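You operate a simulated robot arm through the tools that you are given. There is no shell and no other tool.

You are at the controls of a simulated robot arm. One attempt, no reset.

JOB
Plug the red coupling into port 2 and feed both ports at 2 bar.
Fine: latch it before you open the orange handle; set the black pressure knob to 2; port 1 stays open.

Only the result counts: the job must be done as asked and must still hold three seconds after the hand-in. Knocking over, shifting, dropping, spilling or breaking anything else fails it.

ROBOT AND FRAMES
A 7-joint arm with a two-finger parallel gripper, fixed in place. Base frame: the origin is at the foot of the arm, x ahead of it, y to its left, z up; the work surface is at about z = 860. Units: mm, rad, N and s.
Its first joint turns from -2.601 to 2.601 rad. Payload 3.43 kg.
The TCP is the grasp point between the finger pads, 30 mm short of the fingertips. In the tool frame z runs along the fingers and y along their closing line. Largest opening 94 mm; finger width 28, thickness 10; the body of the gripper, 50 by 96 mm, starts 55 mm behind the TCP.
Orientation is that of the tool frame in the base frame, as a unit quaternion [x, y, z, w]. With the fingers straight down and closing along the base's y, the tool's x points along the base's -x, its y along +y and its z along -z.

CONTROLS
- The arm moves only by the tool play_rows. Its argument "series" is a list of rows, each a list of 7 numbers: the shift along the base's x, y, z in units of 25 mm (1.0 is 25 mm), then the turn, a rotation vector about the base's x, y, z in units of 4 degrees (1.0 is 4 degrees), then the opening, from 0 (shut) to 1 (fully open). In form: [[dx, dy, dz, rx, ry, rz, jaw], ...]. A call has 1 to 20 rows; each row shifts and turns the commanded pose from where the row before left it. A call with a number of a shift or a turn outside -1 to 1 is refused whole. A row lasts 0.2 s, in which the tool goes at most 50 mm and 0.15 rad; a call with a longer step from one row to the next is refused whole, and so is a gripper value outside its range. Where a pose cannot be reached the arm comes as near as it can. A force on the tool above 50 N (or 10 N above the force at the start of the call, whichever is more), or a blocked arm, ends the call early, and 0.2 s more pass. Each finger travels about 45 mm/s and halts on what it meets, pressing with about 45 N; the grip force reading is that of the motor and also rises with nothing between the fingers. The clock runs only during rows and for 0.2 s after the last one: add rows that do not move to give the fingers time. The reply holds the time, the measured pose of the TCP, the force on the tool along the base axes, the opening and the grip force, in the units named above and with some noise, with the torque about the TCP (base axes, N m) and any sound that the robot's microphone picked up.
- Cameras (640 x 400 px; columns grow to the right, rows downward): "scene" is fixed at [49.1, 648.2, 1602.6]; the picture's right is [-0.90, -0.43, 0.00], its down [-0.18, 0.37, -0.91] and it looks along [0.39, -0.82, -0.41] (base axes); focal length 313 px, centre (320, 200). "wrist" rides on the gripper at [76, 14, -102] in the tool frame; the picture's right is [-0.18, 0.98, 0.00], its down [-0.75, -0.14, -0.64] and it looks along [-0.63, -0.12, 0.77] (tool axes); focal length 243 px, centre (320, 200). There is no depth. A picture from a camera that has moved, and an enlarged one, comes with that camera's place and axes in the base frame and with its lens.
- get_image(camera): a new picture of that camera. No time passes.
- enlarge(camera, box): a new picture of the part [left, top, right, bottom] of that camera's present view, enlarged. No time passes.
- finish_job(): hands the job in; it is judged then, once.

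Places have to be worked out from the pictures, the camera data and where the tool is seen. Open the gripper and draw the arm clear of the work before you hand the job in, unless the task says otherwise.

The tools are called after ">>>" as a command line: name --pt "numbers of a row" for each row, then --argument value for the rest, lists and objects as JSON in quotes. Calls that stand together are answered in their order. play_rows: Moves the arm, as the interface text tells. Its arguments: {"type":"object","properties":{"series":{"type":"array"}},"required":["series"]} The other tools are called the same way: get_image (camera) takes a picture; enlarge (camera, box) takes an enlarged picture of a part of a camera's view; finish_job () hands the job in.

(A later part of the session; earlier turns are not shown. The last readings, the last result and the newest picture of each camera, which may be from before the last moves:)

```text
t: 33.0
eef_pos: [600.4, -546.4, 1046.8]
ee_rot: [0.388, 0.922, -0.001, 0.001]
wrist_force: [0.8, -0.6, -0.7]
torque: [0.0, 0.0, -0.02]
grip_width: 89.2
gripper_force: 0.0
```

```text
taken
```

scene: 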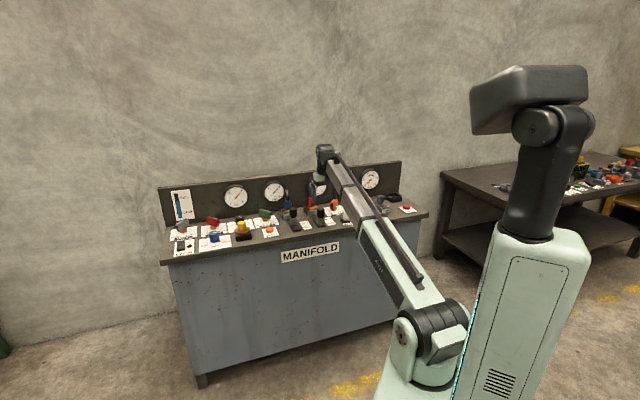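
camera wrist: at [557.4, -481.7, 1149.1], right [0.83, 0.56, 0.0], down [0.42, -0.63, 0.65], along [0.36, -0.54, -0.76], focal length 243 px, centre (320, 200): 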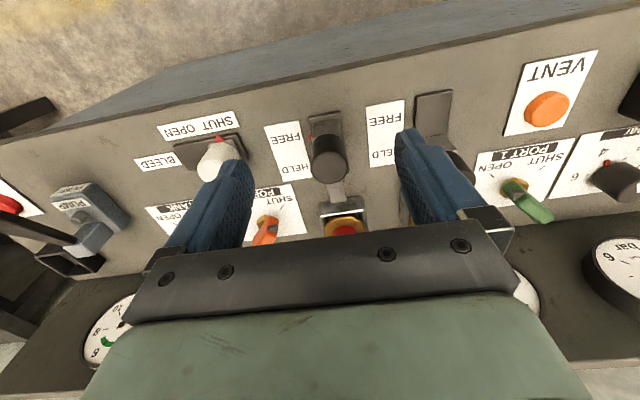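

I can see latch 2's knob between the fingers. Enlarging for exact measurements.

>>> enlarge --camera "wrist" --box '[250, 80, 410, 240]'

>>> enlarge --camera "scene" --box '[270, 175, 350, 235]'

```text
2.50 times, centred on (330, 160) of wrist
camera zoom: at [557.4, -481.7, 1149.1], right [0.83, 0.56, 0.0], down [0.42, -0.63, 0.65], along [0.36, -0.54, -0.76], focal length 606 px, centre (295, 300)
```

zoom: 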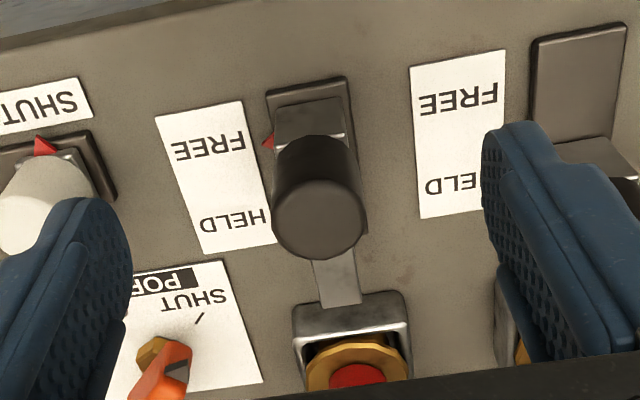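

```text
6.67 times, centred on (310, 205) of scene
camera zoom: at [49.1, 648.2, 1602.6], right [-0.9, -0.43, 0.0], down [-0.18, 0.37, -0.91], along [0.39, -0.82, -0.41], focal length 2088 px, centre (387, 167)
```

zoom: 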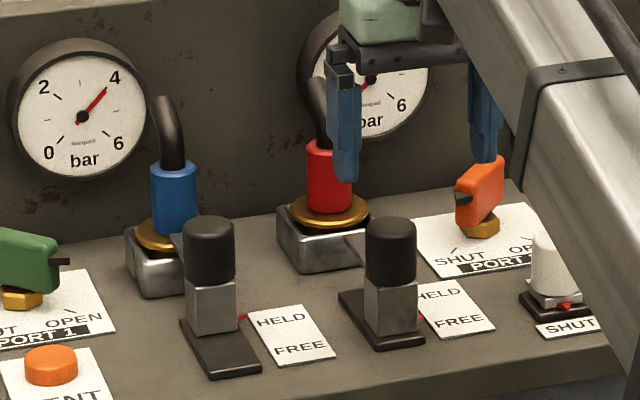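

Before latching I want to verify the red coupling is seated as deep as the blue one, so I compare them closely.

>>> enlarge --camera "scene" --box '[282, 185, 322, 215]'

>>> enlarge --camera "scene" --box '[300, 180, 340, 210]'

```text
13.33 times, centred on (302, 200) of scene
camera zoom: at [49.1, 648.2, 1602.6], right [-0.9, -0.43, 0.0], down [-0.18, 0.37, -0.91], along [0.39, -0.82, -0.41], focal length 4175 px, centre (560, 200)
```

zoom: 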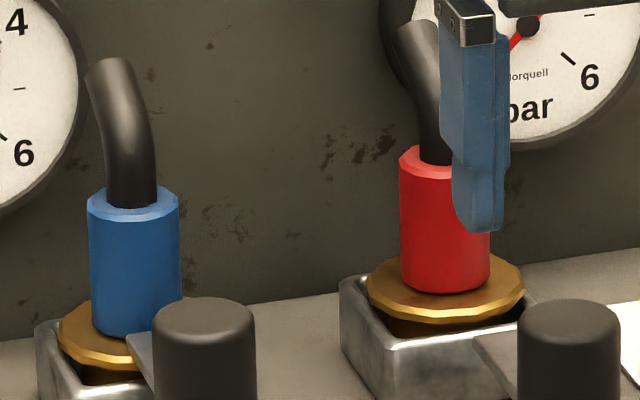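

```text
13.33 times, centred on (320, 195) of scene
camera zoom: at [49.1, 648.2, 1602.6], right [-0.9, -0.43, 0.0], down [-0.18, 0.37, -0.91], along [0.39, -0.82, -0.41], focal length 4175 px, centre (320, 267)
```

zoom: 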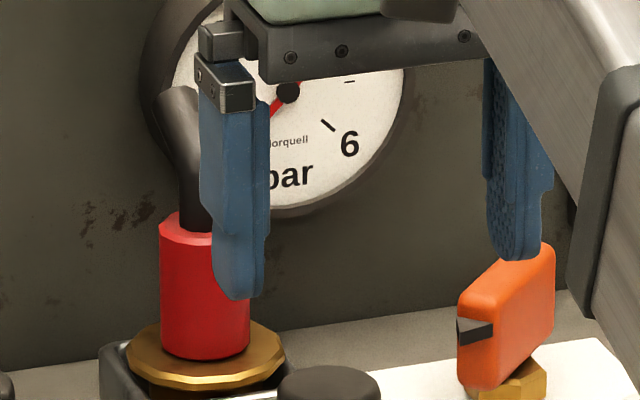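

Relative to their rims both couplings sit equally deep. The latch 2 knob's top is at about (636,-583, z≈938), ≈38 mm wide. I move above it with the vertical tool and look again.

>>> play_rows --pt "0.716 -0.728 0 0 0 0 0.9" --pt "0.716 -0.728 0 0 0 0 0.9" --pt "0 0 -0.8 0 0 0 0.9" --pt "0 0 -0.8 0 0 0 0.9" --pt "0 0 -0.4 0 0 0 0.9" --pt "0 0 0 0 0 0 0.9" --pt "0 0 0 0 0 0 0.9"

>>> get_image --camera "wrist"

>>> enlarge --camera "scene" --box '[270, 165, 350, 235]'

```text
t: 34.6
eef_pos: [636.3, -581.9, 996.6]
ee_rot: [0.388, 0.922, -0.002, 0.003]
wrist_force: [0.3, -0.4, 0.3]
torque: [-0.01, 0.0, -0.02]
grip_width: 84.5
gripper_force: 0.1
```

```text
taken
camera wrist: at [593.3, -517.7, 1099.8], right [0.83, 0.56, 0.0], down [0.42, -0.63, 0.65], along [0.36, -0.54, -0.76], focal length 243 px, centre (320, 200)
```

wrist: 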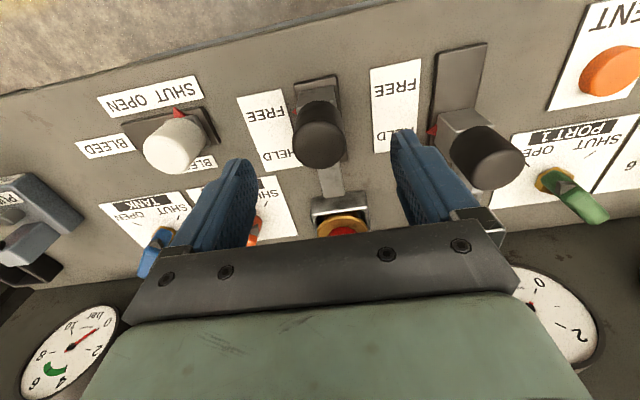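

```text
5.71 times, centred on (310, 200) of scene
camera zoom: at [49.1, 648.2, 1602.6], right [-0.9, -0.43, 0.0], down [-0.18, 0.37, -0.91], along [0.39, -0.82, -0.41], focal length 1789 px, centre (377, 200)
```

zoom: 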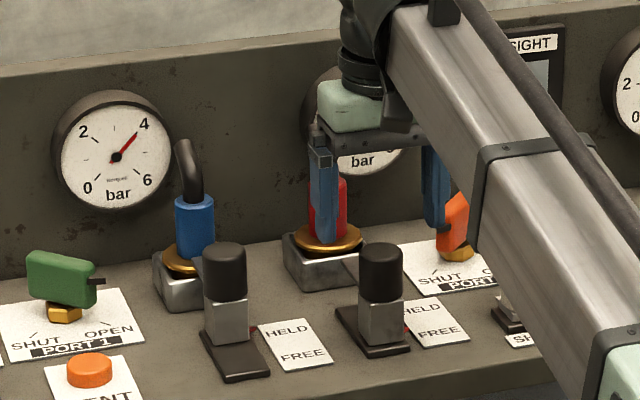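

Knob is centred within ~2–4 mm. Small correction, then descend to z≈918 around the knob with fingers open.

>>> play_rows --pt "0.028 -0.14 -0.6 0 0 0 0.9" --pt "0 0 -0.6 0 0 0 0.9" --pt "0 0 -0.6 0 0 0 0.9" --pt "0 0 -0.6 0 0 0 0.9" --pt "0 0 -0.6 0 0 0 0.9" --pt "0 0 -0.15 0 0 0 0.9" --pt "0 0 0 0 0 0 0.9"

>>> get_image --camera "wrist"

>>> enlarge --camera "scene" --box '[270, 165, 350, 235]'

```text
t: 36.2
eef_pos: [636.6, -585.4, 918.5]
ee_rot: [0.387, 0.922, -0.002, 0.004]
wrist_force: [0.1, -0.8, 0.0]
torque: [-0.03, -0.02, 0.0]
grip_width: 84.5
gripper_force: 0.1
```

```text
taken
camera wrist: at [594.3, -521.1, 1020.6], right [0.83, 0.56, 0.0], down [0.42, -0.63, 0.65], along [0.36, -0.54, -0.76], focal length 243 px, centre (320, 200)
```

wrist: 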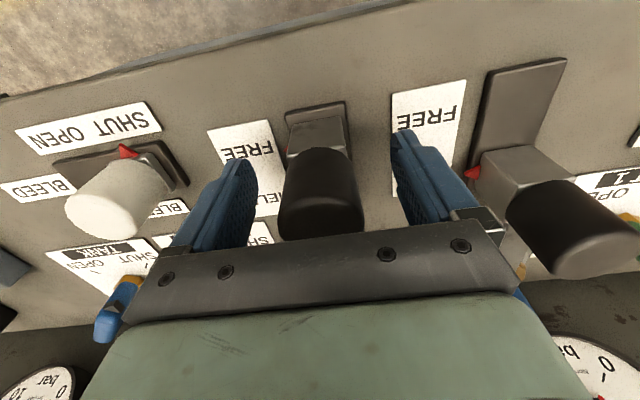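

```text
5.71 times, centred on (310, 200) of scene
camera zoom: at [49.1, 648.2, 1602.6], right [-0.9, -0.43, 0.0], down [-0.18, 0.37, -0.91], along [0.39, -0.82, -0.41], focal length 1789 px, centre (377, 200)
```

zoom: 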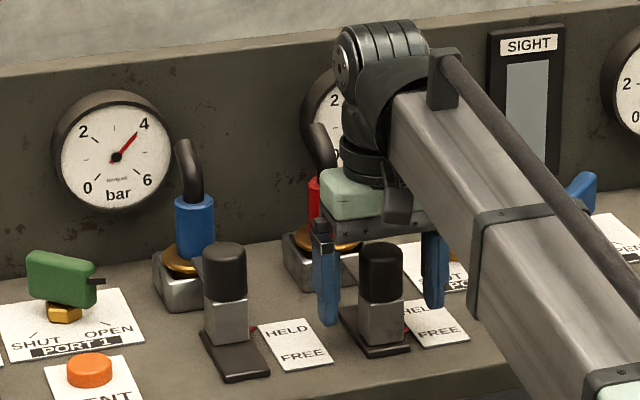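

Fingers straddle the black knob, centred. Closing on it.

>>> play_rows --pt "0 0 0 0 0 0 0.5" --pt "0 0 0 0 0 0 0.3" --pt "0 0 0 0 0 0 0" --pt "0 0 0 0 0 0 0" --pt "0 0 0 0 0 0 0"

>>> get_image --camera "wrist"

```text
t: 37.4
eef_pos: [636.5, -584.9, 917.3]
ee_rot: [0.387, 0.922, -0.001, 0.003]
wrist_force: [4.1, 4.4, -0.7]
torque: [0.28, -0.3, 0.02]
grip_width: 37.9
gripper_force: 44.9
```

```text
taken
camera wrist: at [594.7, -520.7, 1020.7], right [0.83, 0.56, 0.0], down [0.42, -0.63, 0.65], along [0.36, -0.54, -0.76], focal length 243 px, centre (320, 200)
```

wrist: 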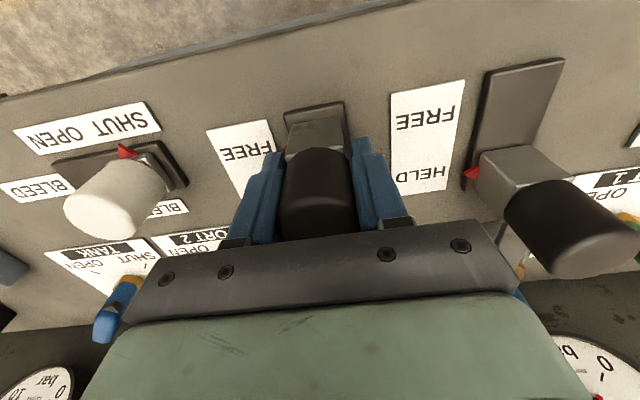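

Knob gripped at 37.9 mm. Sliding it toward the port (HELD) in modest steps of about 6 mm, 36 mm first.

>>> play_rows --pt "0.168 -0.172 0 0 0 0 0" --pt "0.168 -0.172 0 0 0 0 0" --pt "0.168 -0.172 0 0 0 0 0" --pt "0.168 -0.172 0 0 0 0 0" --pt "0.168 -0.172 0 0 0 0 0" --pt "0.168 -0.172 0 0 0 0 0" --pt "0 0 0 0 0 0 0"

>>> get_image --camera "wrist"

>>> enlarge --camera "scene" --box '[270, 165, 350, 235]'

```text
t: 39.0
eef_pos: [664.4, -610.8, 918.9]
ee_rot: [0.387, 0.922, -0.001, 0.003]
wrist_force: [19.5, 18.4, -0.7]
torque: [-0.45, 1.08, -0.3]
grip_width: 37.9
gripper_force: 45.3
```

```text
taken
camera wrist: at [620.3, -546.4, 1020.8], right [0.83, 0.56, 0.0], down [0.42, -0.63, 0.65], along [0.36, -0.54, -0.76], focal length 243 px, centre (320, 200)
```

wrist: 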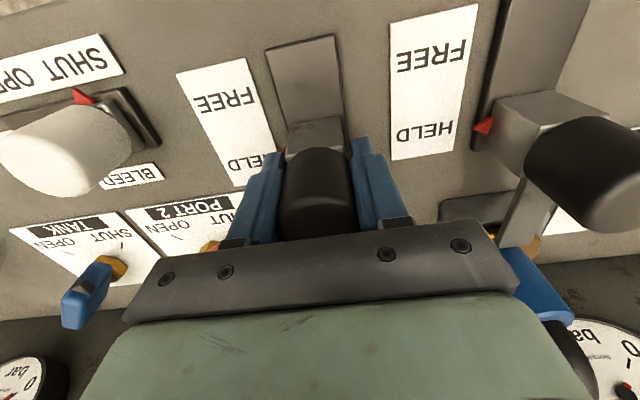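

```text
5.71 times, centred on (310, 200) of scene
camera zoom: at [49.1, 648.2, 1602.6], right [-0.9, -0.43, 0.0], down [-0.18, 0.37, -0.91], along [0.39, -0.82, -0.41], focal length 1789 px, centre (377, 200)
```

zoom: 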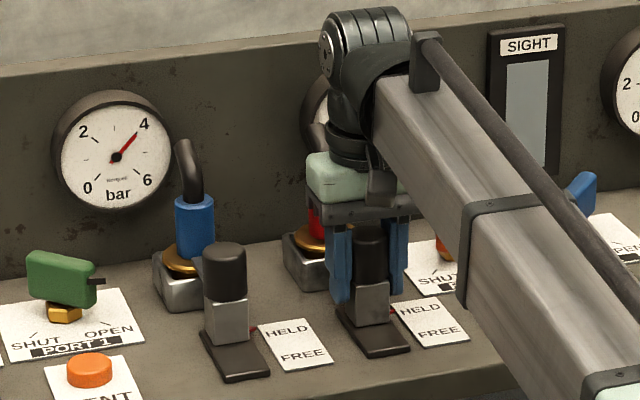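

The knob slid ≈38 mm, but there's a 27 N sideways force, meaning the true slide direction is nearer −43°. I relieve sideways by ~2.3 mm and go on in small steps along the corrected direction.

>>> play_rows --pt "0.065 0.064 0 0 0 0 0" --pt "0.0586 -0.0545 0 0 0 0 0" --pt "0.0586 -0.0545 0 0 0 0 0" --pt "0 0 0 0 0 0 0"

>>> get_image --camera "wrist"

```text
t: 40.0
eef_pos: [666.2, -614.2, 917.8]
ee_rot: [0.388, 0.922, -0.002, 0.003]
wrist_force: [4.4, 0.6, -0.3]
torque: [1.65, -0.65, 0.37]
grip_width: 38.3
gripper_force: 45.1
```

```text
taken
camera wrist: at [623.5, -549.2, 1020.7], right [0.83, 0.56, 0.0], down [0.42, -0.63, 0.65], along [0.36, -0.54, -0.76], focal length 243 px, centre (320, 200)
```

wrist: 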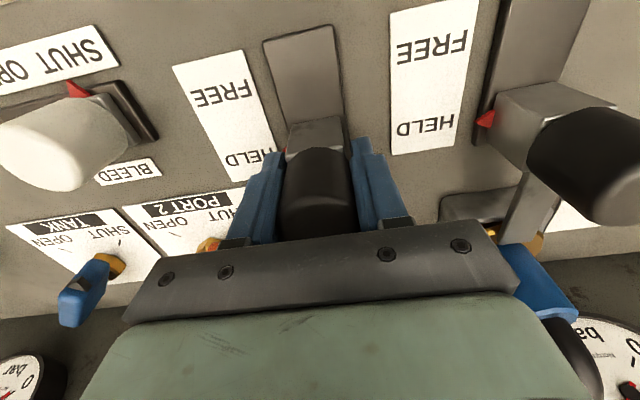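

Side force is relieved and the knob has travelled ≈42 mm. Continuing in 2 mm steps to find the end stop.

>>> play_rows --pt "0.0586 -0.0545 0 0 0 0 0" --pt "0.0586 -0.0545 0 0 0 0 0" --pt "0 0 0 0 0 0 0"

>>> enlarge --camera "scene" --box '[280, 180, 340, 230]'

>>> enlarge --camera "wrist" --box '[160, 20, 520, 245]'

```text
t: 40.8
eef_pos: [669.8, -616.8, 918.2]
ee_rot: [0.387, 0.922, -0.002, 0.003]
wrist_force: [-2.0, -1.3, -2.6]
torque: [0.81, -0.64, 0.03]
grip_width: 37.8
gripper_force: 44.8
```

```text
8.00 times, centred on (310, 205) of scene
camera zoom: at [49.1, 648.2, 1602.6], right [-0.9, -0.43, 0.0], down [-0.18, 0.37, -0.91], along [0.39, -0.82, -0.41], focal length 2505 px, centre (400, 160)
```

zoom: 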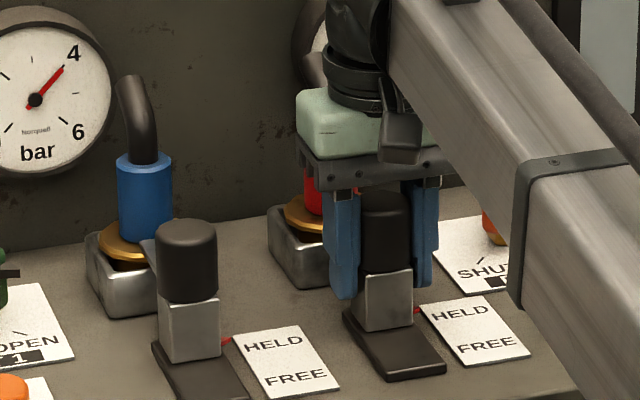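

```text
1.78 times, centred on (340, 132) of wrist
camera zoom: at [626.4, -552.0, 1020.7], right [0.83, 0.56, 0.0], down [0.42, -0.63, 0.65], along [0.36, -0.54, -0.76], focal length 431 px, centre (284, 320)
```

zoom: 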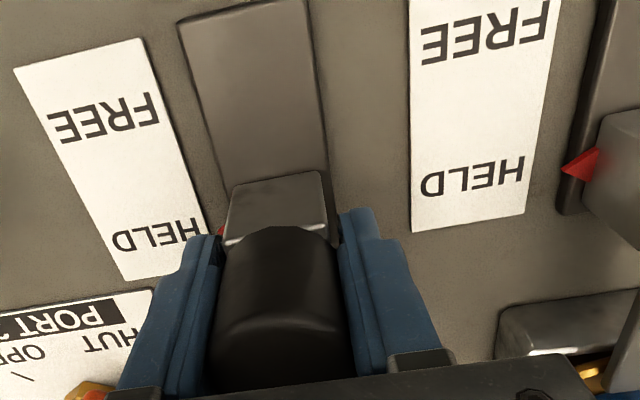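

The pointer is at HELD like latch 1's. One more gentle push to confirm whether the end stop is reached.

>>> play_rows --pt "0.0586 -0.0545 0 0 0 0 0" --pt "0.0586 -0.0545 0 0 0 0 0" --pt "0 0 0 0 0 0 0"

>>> enlarge --camera "scene" --box '[280, 180, 340, 230]'

```text
t: 41.6
eef_pos: [669.9, -617.5, 918.2]
ee_rot: [0.387, 0.922, -0.001, 0.0]
wrist_force: [-30.7, 16.6, -13.1]
torque: [-0.17, -1.71, -0.27]
grip_width: 38.1
gripper_force: 44.9
```

```text
8.00 times, centred on (310, 205) of scene
camera zoom: at [49.1, 648.2, 1602.6], right [-0.9, -0.43, 0.0], down [-0.18, 0.37, -0.91], along [0.39, -0.82, -0.41], focal length 2505 px, centre (400, 160)
```

zoom: 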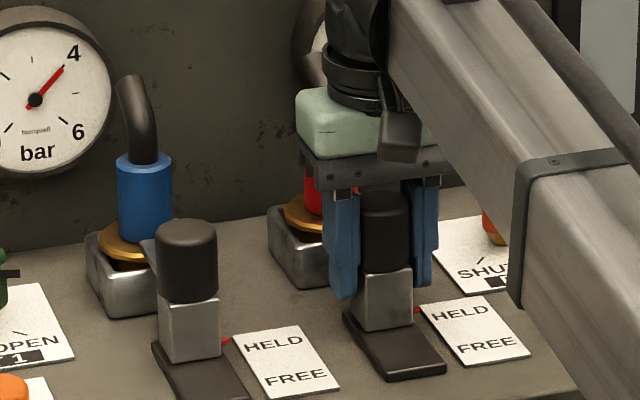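

End stop reached (≈33 N back force) at ≈46 mm travel: latch is at HELD. I relax the command by 3 mm, then open.

>>> play_rows --pt "-0.082 0.082 0 0 0 0 0" --pt "0 0 0 0 0 0 0.2" --pt "0 0 0 0 0 0 0.5" --pt "0 0 0 0 0 0 0.9" --pt "0 0 0 0 0 0 0.9" --pt "0 0 0 0 0 0 0.9" --pt "0 0 0 0 0 0 0.9"

>>> get_image --camera "wrist"

```text
t: 43.2
eef_pos: [670.8, -615.5, 917.4]
ee_rot: [0.388, 0.922, -0.003, 0.003]
wrist_force: [-0.1, -0.5, 0.7]
torque: [-0.04, 0.02, -0.02]
grip_width: 84.6
gripper_force: 0.2
```

```text
taken
camera wrist: at [627.6, -552.0, 1021.1], right [0.83, 0.56, 0.0], down [0.42, -0.63, 0.65], along [0.36, -0.54, -0.76], focal length 243 px, centre (320, 200)
```

wrist: 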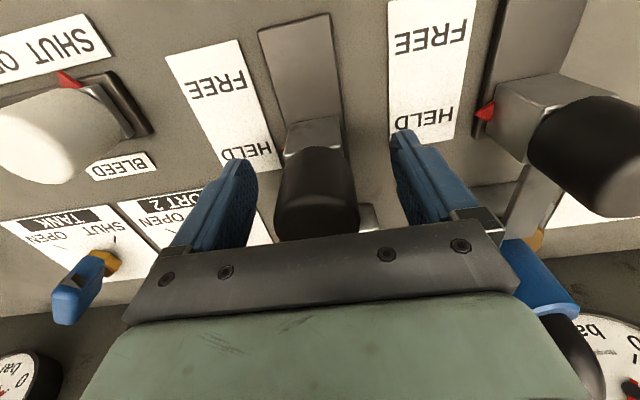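

Released cleanly. Rising straight up and checking the latch tongue over the red flange.

>>> play_rows --pt "0 0 0.6 0 0 0 0.9" --pt "0 0 0.8 0 0 0 0.9" --pt "0 0 0.8 0 0 0 0.9" --pt "0 0 0.8 0 0 0 0.9" --pt "0 0 0.8 0 0 0 0.9" --pt "0 0 0.8 0 0 0 0.9" --pt "0 0 0.8 0 0 0 0.9" --pt "0 0 0 0 0 0 0.9" --pt "0 0 0 0 0 0 0.9"

>>> get_image --camera "wrist"

>>> enlarge --camera "scene" --box '[270, 175, 350, 235]'

```text
t: 45.2
eef_pos: [670.5, -616.5, 1053.8]
ee_rot: [0.388, 0.922, -0.002, 0.002]
wrist_force: [0.4, -0.2, -0.2]
torque: [-0.01, -0.02, 0.03]
grip_width: 84.9
gripper_force: 0.0
```

```text
taken
camera wrist: at [627.2, -552.4, 1156.0], right [0.83, 0.56, 0.0], down [0.42, -0.63, 0.65], along [0.36, -0.54, -0.76], focal length 243 px, centre (320, 200)
```

wrist: 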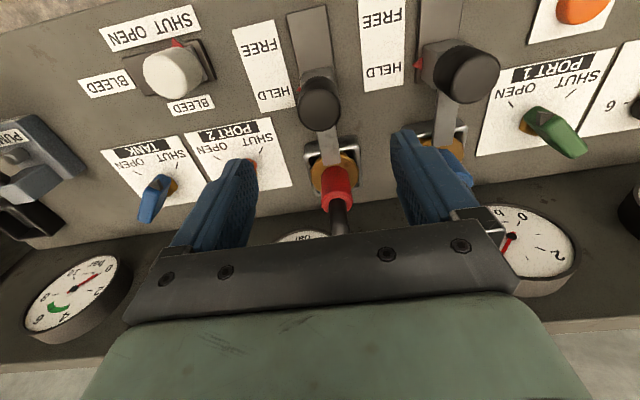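

```text
6.67 times, centred on (310, 205) of scene
camera zoom: at [49.1, 648.2, 1602.6], right [-0.9, -0.43, 0.0], down [-0.18, 0.37, -0.91], along [0.39, -0.82, -0.41], focal length 2088 px, centre (387, 167)
```

zoom: 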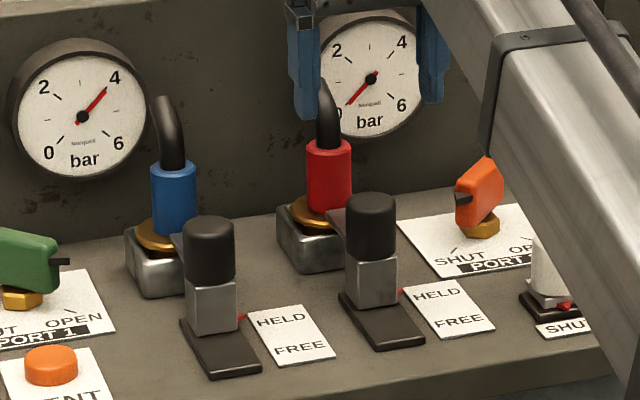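

Latch 2 now looks the same as latch 1. Enlarging the wrist view to confirm the tongue sits over the flange, and view the green handle and pressure knob.

>>> enlarge --camera "wrist" --box '[260, 20, 500, 240]'

>>> enlarge --camera "scene" --box '[220, 195, 290, 245]'

```text
1.82 times, centred on (380, 130) of wrist
camera zoom: at [627.2, -552.4, 1156.0], right [0.83, 0.56, 0.0], down [0.42, -0.63, 0.65], along [0.36, -0.54, -0.76], focal length 441 px, centre (211, 327)
```

zoom: 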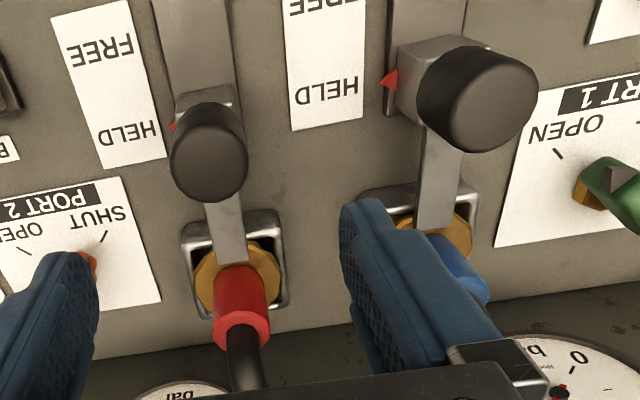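

```text
8.00 times, centred on (255, 220) of scene
camera zoom: at [49.1, 648.2, 1602.6], right [-0.9, -0.43, 0.0], down [-0.18, 0.37, -0.91], along [0.39, -0.82, -0.41], focal length 2505 px, centre (840, 40)
```

zoom: 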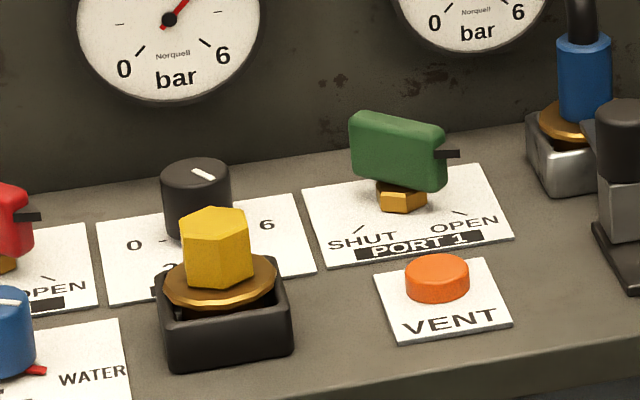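

Tongue lies over the gold flange: latched. Next the pressure knob: travelling along the panel at height to look at it from above.

>>> play_rows --pt "0 0 0.8 0 0 0 0.9" --pt "0.835 0.816 0.1 0 0 0 0.9" --pt "0.835 0.816 0.1 0 0 0 0.9" --pt "0.835 0.816 0.1 0 0 0 0.9" --pt "0.835 0.816 0.1 0 0 0 0.9" --pt "0.835 0.816 0.1 0 0 0 0.9" --pt "0.835 0.816 0.1 0 0 0 0.9" --pt "0.835 0.816 0.1 0 0 0 0.9" --pt "0.835 0.816 0.1 0 0 0 0.9" --pt "0.835 0.816 0.1 0 0 0 0.9" --pt "0.835 0.816 0.1 0 0 0 0.9" --pt "0.835 0.816 0.1 0 0 0 0.9" --pt "0.835 0.816 0.1 0 0 0 0.9" --pt "0 0 0 0 0 0 0.9" --pt "0 0 0 0 0 0 0.9"

>>> get_image --camera "wrist"

>>> get_image --camera "scene"

```text
t: 48.4
eef_pos: [920.6, -373.2, 1103.0]
ee_rot: [0.387, 0.922, -0.002, 0.003]
wrist_force: [-0.5, -0.9, 0.7]
torque: [-0.02, 0.0, 0.01]
grip_width: 84.5
gripper_force: 0.0
```

```text
taken
camera wrist: at [878.1, -307.9, 1205.8], right [0.83, 0.56, 0.0], down [0.42, -0.63, 0.65], along [0.36, -0.54, -0.76], focal length 243 px, centre (320, 200)
```

wrist: 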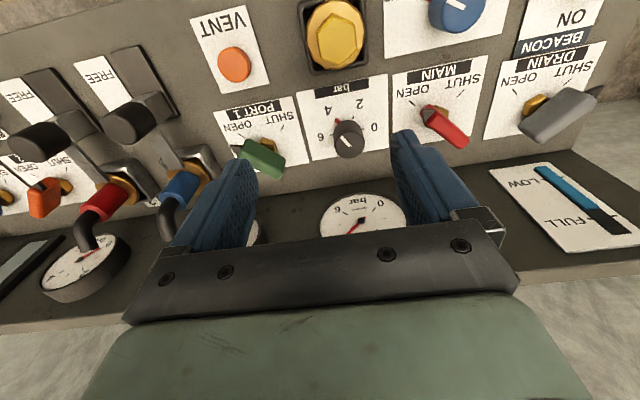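

```text
taken
```

scene: 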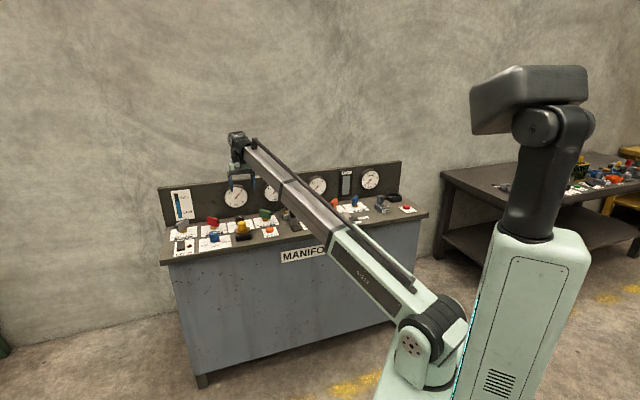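

>>> enlarge --camera "wrist" --box '[270, 60, 430, 180]'

>>> enlarge --camera "wrist" --box '[200, 0, 480, 240]'

```text
3.33 times, centred on (350, 120) of wrist
camera zoom: at [878.1, -307.9, 1205.8], right [0.83, 0.56, 0.0], down [0.42, -0.63, 0.65], along [0.36, -0.54, -0.76], focal length 809 px, centre (220, 467)
```

zoom: 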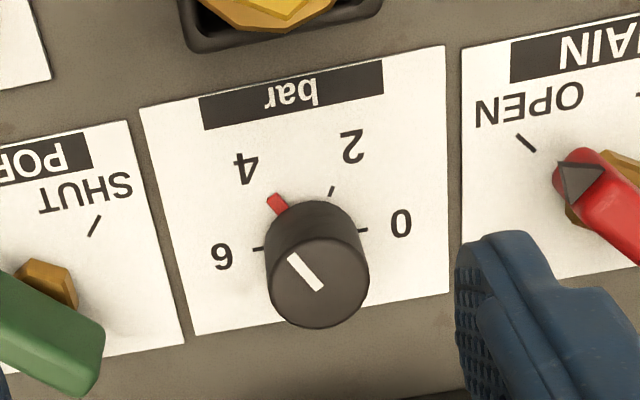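

```text
1.67 times, centred on (340, 120) of wrist
camera zoom: at [878.1, -307.9, 1205.8], right [0.83, 0.56, 0.0], down [0.42, -0.63, 0.65], along [0.36, -0.54, -0.76], focal length 404 px, centre (287, 333)
```

zoom: 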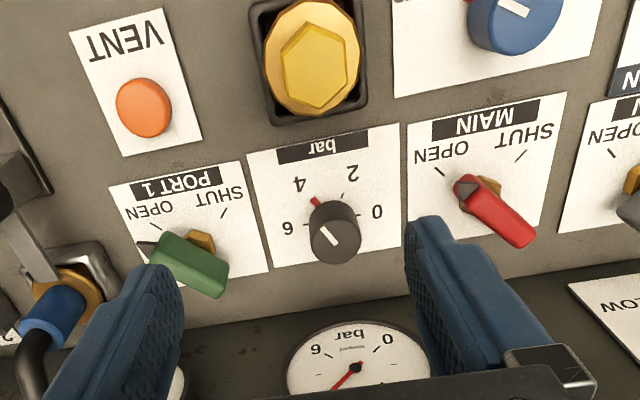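

Very clear: the red pointer is at 4; ticks are 60° apart per 2 bar; 4→2 is a 60° clockwise turn seen from above. Knob axis ≈(1000,-417), top z≈892. I'll move above it at z≈965 with the tool vertical to test reach.

>>> play_rows --pt "0.794 -0.438 0 0 0 0 0.8" --pt "0.794 -0.438 0 0 0 0 0.8" --pt "0.794 -0.438 0 0 0 0 0.8" --pt "0.794 -0.438 0 0 0 0 0.8" --pt "0 0 -0.8 0 0 0 0.8" --pt "0 0 -0.8 0 0 0 0.8" --pt "0 0 -0.8 0 0 0 0.8" --pt "0 0 -0.8 0 0 0 0.8" --pt "0 0 -0.8 0 0 0 0.8" --pt "0 0 -0.8 0 0 0 0.8" --pt "0 0 -0.8 0 0 0 0.8" --pt "0 0 0 0 0 0 0.8" --pt "0 0 0 0 0 0 0.8"

>>> get_image --camera "wrist"

>>> enlarge --camera "scene" --box '[190, 150, 290, 250]'

```text
t: 51.2
eef_pos: [1001.2, -414.6, 963.5]
ee_rot: [0.388, 0.922, -0.002, 0.002]
wrist_force: [-0.3, -0.2, 0.0]
torque: [-0.01, 0.05, -0.01]
grip_width: 75.0
gripper_force: 0.1
```

```text
taken
camera wrist: at [958.2, -350.9, 1065.6], right [0.83, 0.56, 0.0], down [0.42, -0.63, 0.65], along [0.36, -0.54, -0.76], focal length 243 px, centre (320, 200)
```

wrist: 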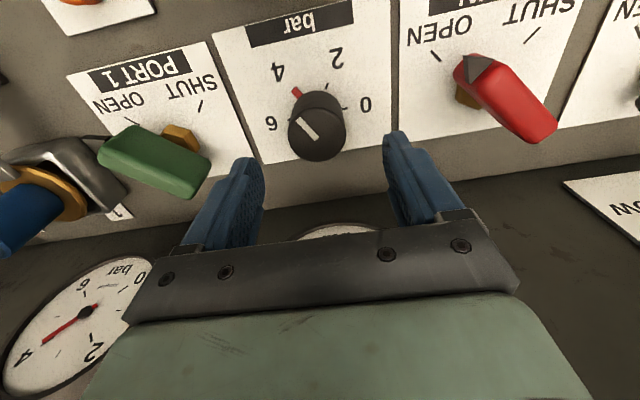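

```text
4.00 times, centred on (240, 200) of scene
camera zoom: at [49.1, 648.2, 1602.6], right [-0.9, -0.43, 0.0], down [-0.18, 0.37, -0.91], along [0.39, -0.82, -0.41], focal length 1252 px, centre (640, 200)
```

zoom: 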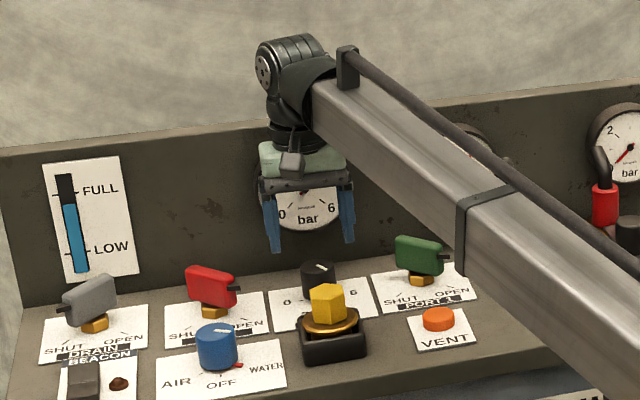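

Reach is fine here with the tool vertical. Enlarging for the precise knob centre relative to the tool.

>>> enlarge --camera "wrist" --box '[220, 20, 420, 180]'

```text
2.50 times, centred on (320, 100) of wrist
camera zoom: at [958.2, -350.9, 1065.6], right [0.83, 0.56, 0.0], down [0.42, -0.63, 0.65], along [0.36, -0.54, -0.76], focal length 606 px, centre (320, 450)
```

zoom: 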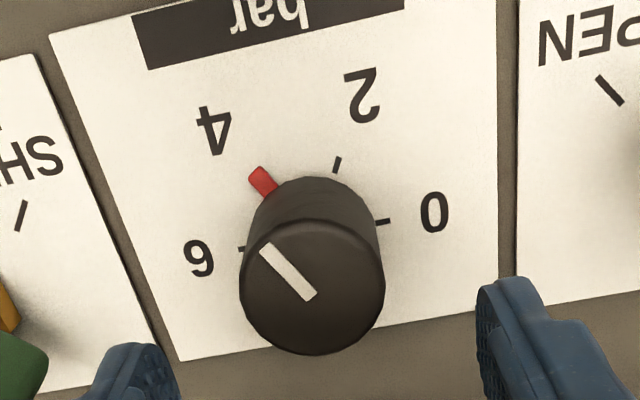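

Knob axis is ≈3 mm toward −p from the TCP, top z≈902, 42 mm wide. I shift by that and pre-rotate the tool +30° so the −60° turn stays centred.

>>> play_rows --pt "-0.08 -0.078 0 0 0 0.9375 0.8" --pt "0 0 0 0 0 0.9375 0.8" --pt "0 0 0 0 0 0.9375 0.8" --pt "0 0 0 0 0 0.9375 0.8" --pt "0 0 0 0 0 0.9375 0.8" --pt "0 0 0 0 0 0.9375 0.8" --pt "0 0 0 0 0 0.9375 0.8" --pt "0 0 0 0 0 0.9375 0.8" --pt "0 0 0 0 0 0 0.8" --pt "0 0 0 0 0 0 0.8"

>>> get_image --camera "wrist"

>>> enlarge --camera "wrist" --box '[220, 20, 420, 180]'

```text
t: 53.4
eef_pos: [998.6, -416.1, 963.6]
ee_rot: [0.136, 0.991, -0.002, 0.003]
wrist_force: [0.1, 0.2, -0.1]
torque: [-0.01, 0.0, 0.01]
grip_width: 75.4
gripper_force: 0.0
```

```text
taken
camera wrist: at [929.4, -383.1, 1065.9], right [0.44, 0.9, 0.0], down [0.68, -0.34, 0.65], along [0.58, -0.29, -0.76], focal length 243 px, centre (320, 200)
```

wrist: 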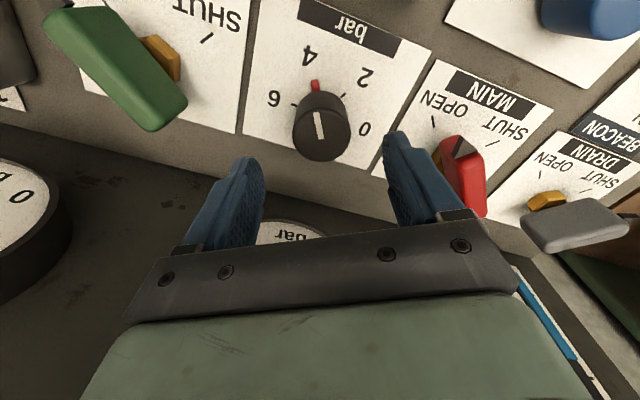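

```text
2.50 times, centred on (320, 100) of wrist
camera zoom: at [929.4, -383.1, 1065.9], right [0.44, 0.9, 0.0], down [0.68, -0.34, 0.65], along [0.58, -0.29, -0.76], focal length 606 px, centre (320, 450)
```

zoom: 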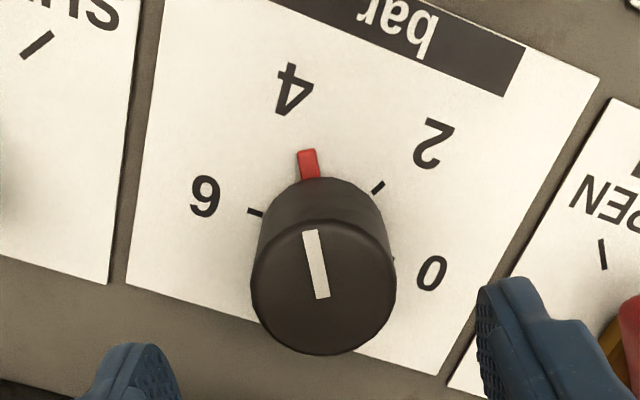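

Knob is now within ~2 mm of the tool axis. Small correction, then descend to z≈905 (tips ≈875, above the skirt pointer).

>>> play_rows --pt "-0.04 0.048 -0.5 0 0 0 0.8" --pt "0 0 -0.5 0 0 0 0.8" --pt "0 0 -0.5 0 0 0 0.8" --pt "0 0 -0.5 0 0 0 0.8" --pt "0 0 -0.344 0 0 0 0.8" --pt "0 0 0 0 0 0 0.8" --pt "0 0 0 0 0 0 0.8"

>>> get_image --camera "wrist"

>>> enlarge --camera "scene" --box '[190, 170, 280, 250]'

```text
t: 55.0
eef_pos: [998.6, -416.8, 905.1]
ee_rot: [0.136, 0.991, -0.002, 0.003]
wrist_force: [-0.9, 0.1, 0.6]
torque: [0.01, 0.0, -0.03]
grip_width: 75.1
gripper_force: 0.0
```

```text
taken
camera wrist: at [927.8, -382.1, 1007.1], right [0.44, 0.9, 0.0], down [0.68, -0.34, 0.65], along [0.58, -0.29, -0.76], focal length 243 px, centre (320, 200)
```

wrist: 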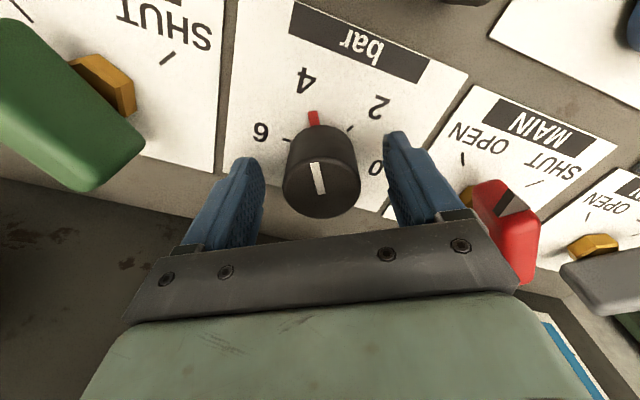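

```text
5.00 times, centred on (235, 210) of scene
camera zoom: at [49.1, 648.2, 1602.6], right [-0.9, -0.43, 0.0], down [-0.18, 0.37, -0.91], along [0.39, -0.82, -0.41], focal length 1566 px, centre (745, 150)
```

zoom: 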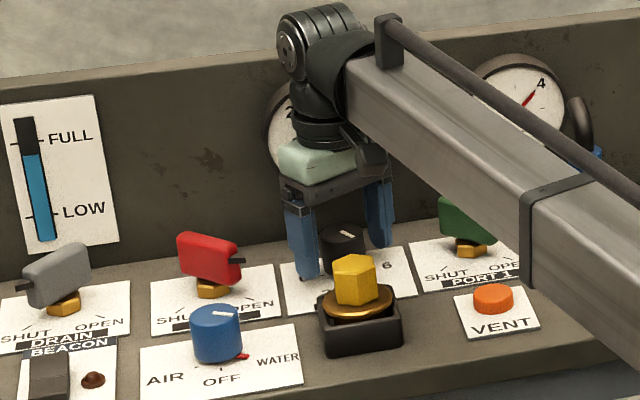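

Knob is centred between the fingers, handles' tops (~920) are below the palm (~960). Closing on the knob.

>>> play_rows --pt "0 0 0 0 0 0 0.6" --pt "0 0 0 0 0 0 0.4" --pt "0 0 0 0 0 0 0" --pt "0 0 0 0 0 0 0" --pt "0 0 0 0 0 0 0"

>>> get_image --camera "wrist"

```text
t: 56.2
eef_pos: [997.4, -415.7, 904.5]
ee_rot: [0.135, 0.991, 0.0, 0.004]
wrist_force: [2.0, 5.4, -0.2]
torque: [0.63, -0.13, 0.03]
grip_width: 41.7
gripper_force: 45.1
```

```text
taken
camera wrist: at [927.9, -381.6, 1007.2], right [0.44, 0.9, 0.0], down [0.68, -0.34, 0.65], along [0.58, -0.28, -0.76], focal length 243 px, centre (320, 200)
```

wrist: 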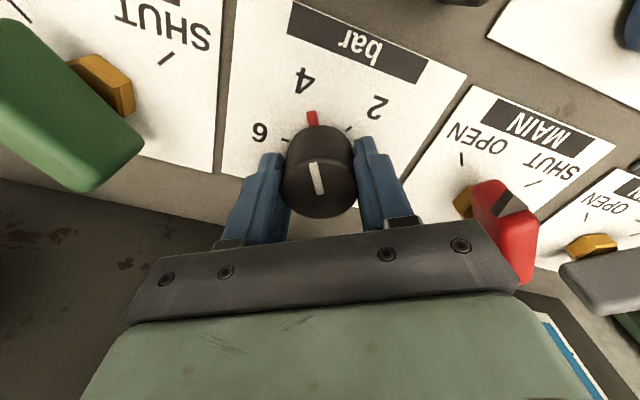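

Gripped at 41.7 mm. Turning clockwise: first −28°, then check.

>>> play_rows --pt "0 0 0 0 0 -0.7 0" --pt "0 0 0 0 0 -0.7 0" --pt "0 0 0 0 0 -0.7 0" --pt "0 0 0 0 0 -0.7 0" --pt "0 0 0 0 0 -0.7 0" --pt "0 0 0 0 0 -0.7 0" --pt "0 0 0 0 0 -0.7 0" --pt "0 0 0 0 0 -0.7 0" --pt "0 0 0 0 0 -0.7 0" --pt "0 0 0 0 0 -0.7 0" --pt "0 0 0 0 0 0 0"

>>> get_image --camera "wrist"

>>> enlarge --camera "scene" --box '[210, 160, 330, 240]'

```text
t: 58.6
eef_pos: [997.2, -415.1, 904.2]
ee_rot: [0.372, 0.928, -0.002, 0.002]
wrist_force: [-4.5, 17.2, -5.1]
torque: [0.96, -0.17, -0.02]
grip_width: 41.8
gripper_force: 45.2
```

```text
taken
camera wrist: at [952.8, -352.1, 1007.3], right [0.81, 0.58, 0.0], down [0.45, -0.62, 0.65], along [0.38, -0.52, -0.76], focal length 243 px, centre (320, 200)
```

wrist: 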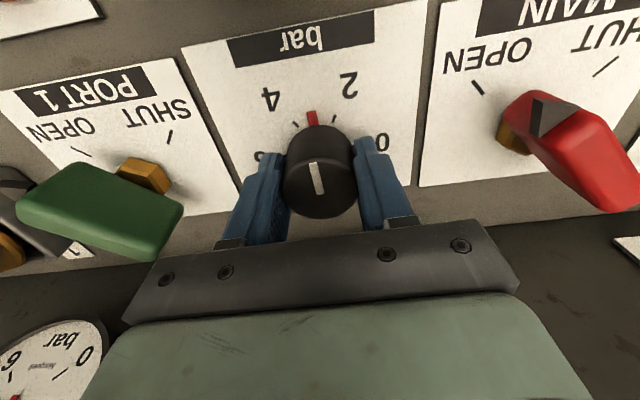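

```text
5.00 times, centred on (270, 200) of scene
camera zoom: at [49.1, 648.2, 1602.6], right [-0.9, -0.43, 0.0], down [-0.18, 0.37, -0.91], along [0.39, -0.82, -0.41], focal length 1566 px, centre (570, 200)
```

zoom: 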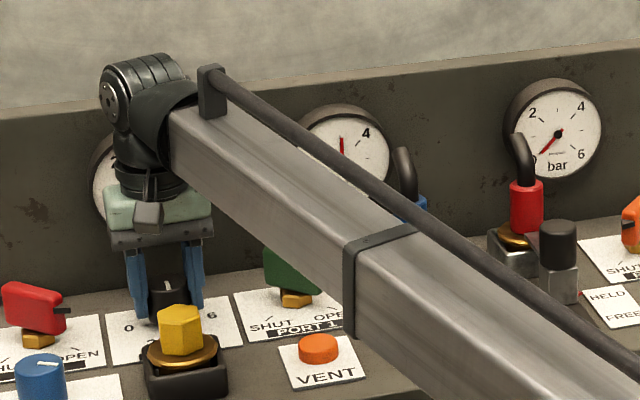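

The knob follows; the pointer and port 1 gauge are at ≈3 bar. I ease 1 mm in +y to relieve side force and turn the remaining −32°.

>>> play_rows --pt "-0.012 0.04 0 0 0 -0.725 0" --pt "0 0 0 0 0 -0.725 0" --pt "0 0 0 0 0 -0.725 0" --pt "0 0 0 0 0 -0.725 0" --pt "0 0 0 0 0 -0.725 0" --pt "0 0 0 0 0 -0.725 0" --pt "0 0 0 0 0 -0.725 0" --pt "0 0 0 0 0 -0.725 0" --pt "0 0 0 0 0 -0.725 0" --pt "0 0 0 0 0 -0.725 0" --pt "0 0 0 0 0 -0.725 0" --pt "0 0 0 0 0 0 0"

>>> get_image --camera "wrist"

>>> enlarge --camera "wrist" --box '[240, 40, 400, 240]'

>>> enlarge --camera "scene" --box '[210, 160, 330, 240]'

```text
t: 61.2
eef_pos: [997.8, -413.3, 904.6]
ee_rot: [0.612, 0.791, -0.002, 0.003]
wrist_force: [6.2, 9.2, -5.7]
torque: [-0.35, -0.99, 0.07]
grip_width: 41.9
gripper_force: 44.9
```

```text
taken
camera wrist: at [993.6, -337.0, 1007.1], right [1.0, 0.07, 0.0], down [0.05, -0.76, 0.65], along [0.04, -0.65, -0.76], focal length 243 px, centre (320, 200)
```

wrist: 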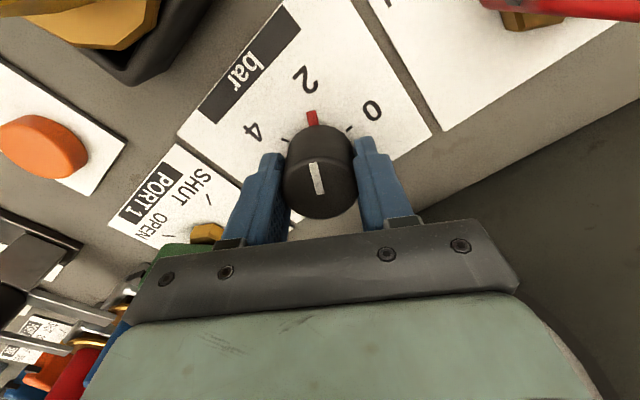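

```text
2.00 times, centred on (320, 140) of wrist
camera zoom: at [993.6, -337.0, 1007.1], right [1.0, 0.07, 0.0], down [0.05, -0.76, 0.65], along [0.04, -0.65, -0.76], focal length 485 px, centre (320, 320)
```

zoom: 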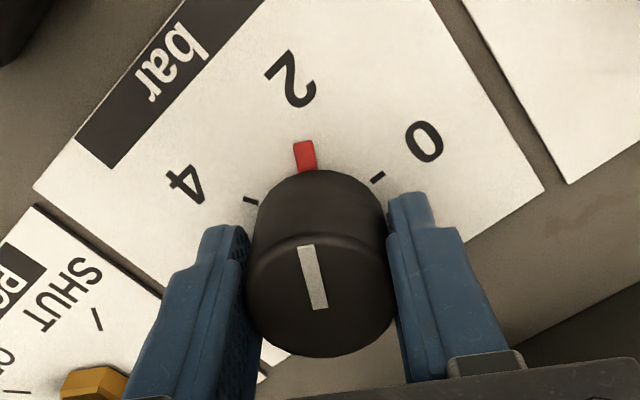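

```text
5.00 times, centred on (270, 200) of scene
camera zoom: at [49.1, 648.2, 1602.6], right [-0.9, -0.43, 0.0], down [-0.18, 0.37, -0.91], along [0.39, -0.82, -0.41], focal length 1566 px, centre (570, 200)
```

zoom: 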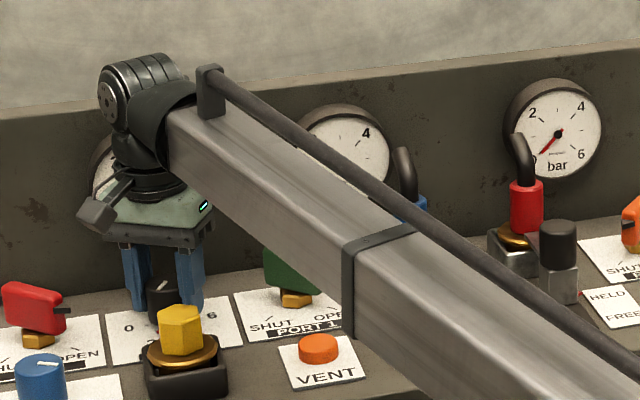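

The pointer now sits at the 2 tick (total turn −60.0°). Releasing the knob and rising to inspect.

>>> play_rows --pt "0 0 0 0 0 0 0.5" --pt "0 0 0 0 0 0 0.6" --pt "0 0 0 0 0 0 0.75" --pt "0 0 0 0 0 0 0.75" --pt "0 0 0.4 0 0 0 0.75" --pt "0 0 0.8 0 0 0 0.75" --pt "0 0 0.8 0 0 0 0.75" --pt "0 0 0.8 0 0 0 0.75" --pt "0 0 0 0 0 0 0.75"

>>> get_image --camera "wrist"

>>> enlarge --camera "wrist" --box '[220, 20, 420, 180]'

```text
t: 63.2
eef_pos: [998.0, -416.1, 975.1]
ee_rot: [0.612, 0.791, -0.003, 0.003]
wrist_force: [-0.4, 0.9, -0.1]
torque: [-0.03, 0.0, -0.02]
grip_width: 70.4
gripper_force: 0.1
```

```text
taken
camera wrist: at [993.1, -337.1, 1077.1], right [1.0, 0.07, 0.0], down [0.05, -0.76, 0.65], along [0.04, -0.65, -0.76], focal length 243 px, centre (320, 200)
```

wrist: 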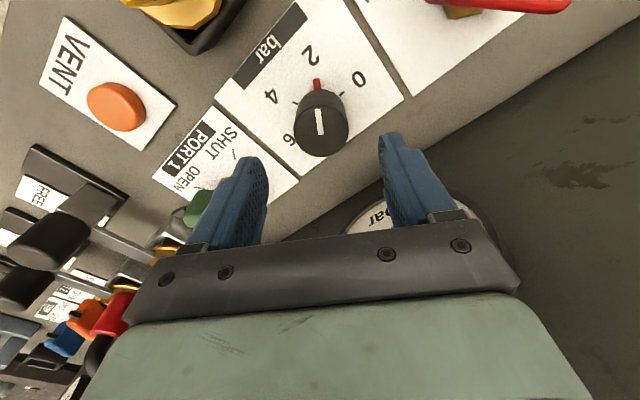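

```text
2.50 times, centred on (320, 100) of wrist
camera zoom: at [993.1, -337.1, 1077.1], right [1.0, 0.07, 0.0], down [0.05, -0.76, 0.65], along [0.04, -0.65, -0.76], focal length 606 px, centre (320, 450)
```

zoom: 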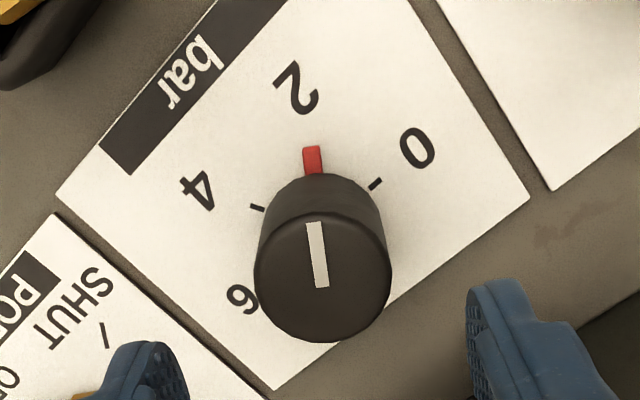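

I'll measure the pointer angle more precisely, as it looks slightly past the 2 tick toward 0.

>>> enlarge --camera "wrist" --box '[280, 65, 360, 115]'

>>> enlarge --camera "scene" --box '[220, 175, 290, 225]'

```text
8.00 times, centred on (320, 90) of wrist
camera zoom: at [993.1, -337.1, 1077.1], right [1.0, 0.07, 0.0], down [0.05, -0.76, 0.65], along [0.04, -0.65, -0.76], focal length 1941 px, centre (320, 1080)
```

zoom: 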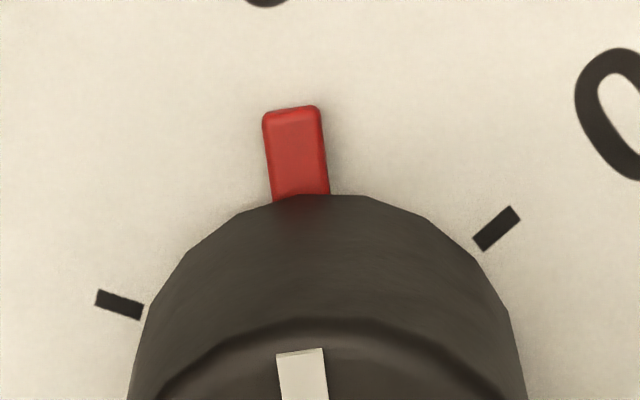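

```text
8.00 times, centred on (255, 200) of scene
camera zoom: at [49.1, 648.2, 1602.6], right [-0.9, -0.43, 0.0], down [-0.18, 0.37, -0.91], along [0.39, -0.82, -0.41], focal length 2505 px, centre (840, 200)
```

zoom: 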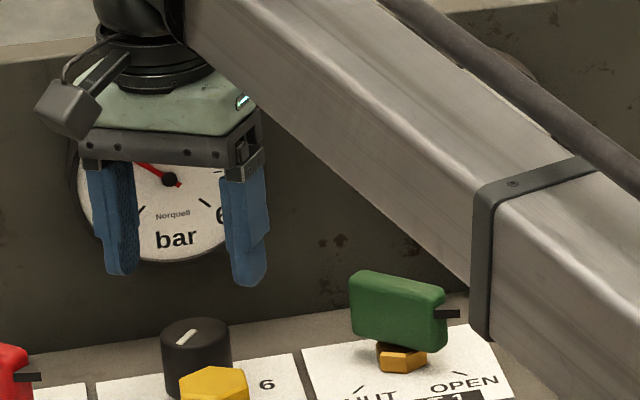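

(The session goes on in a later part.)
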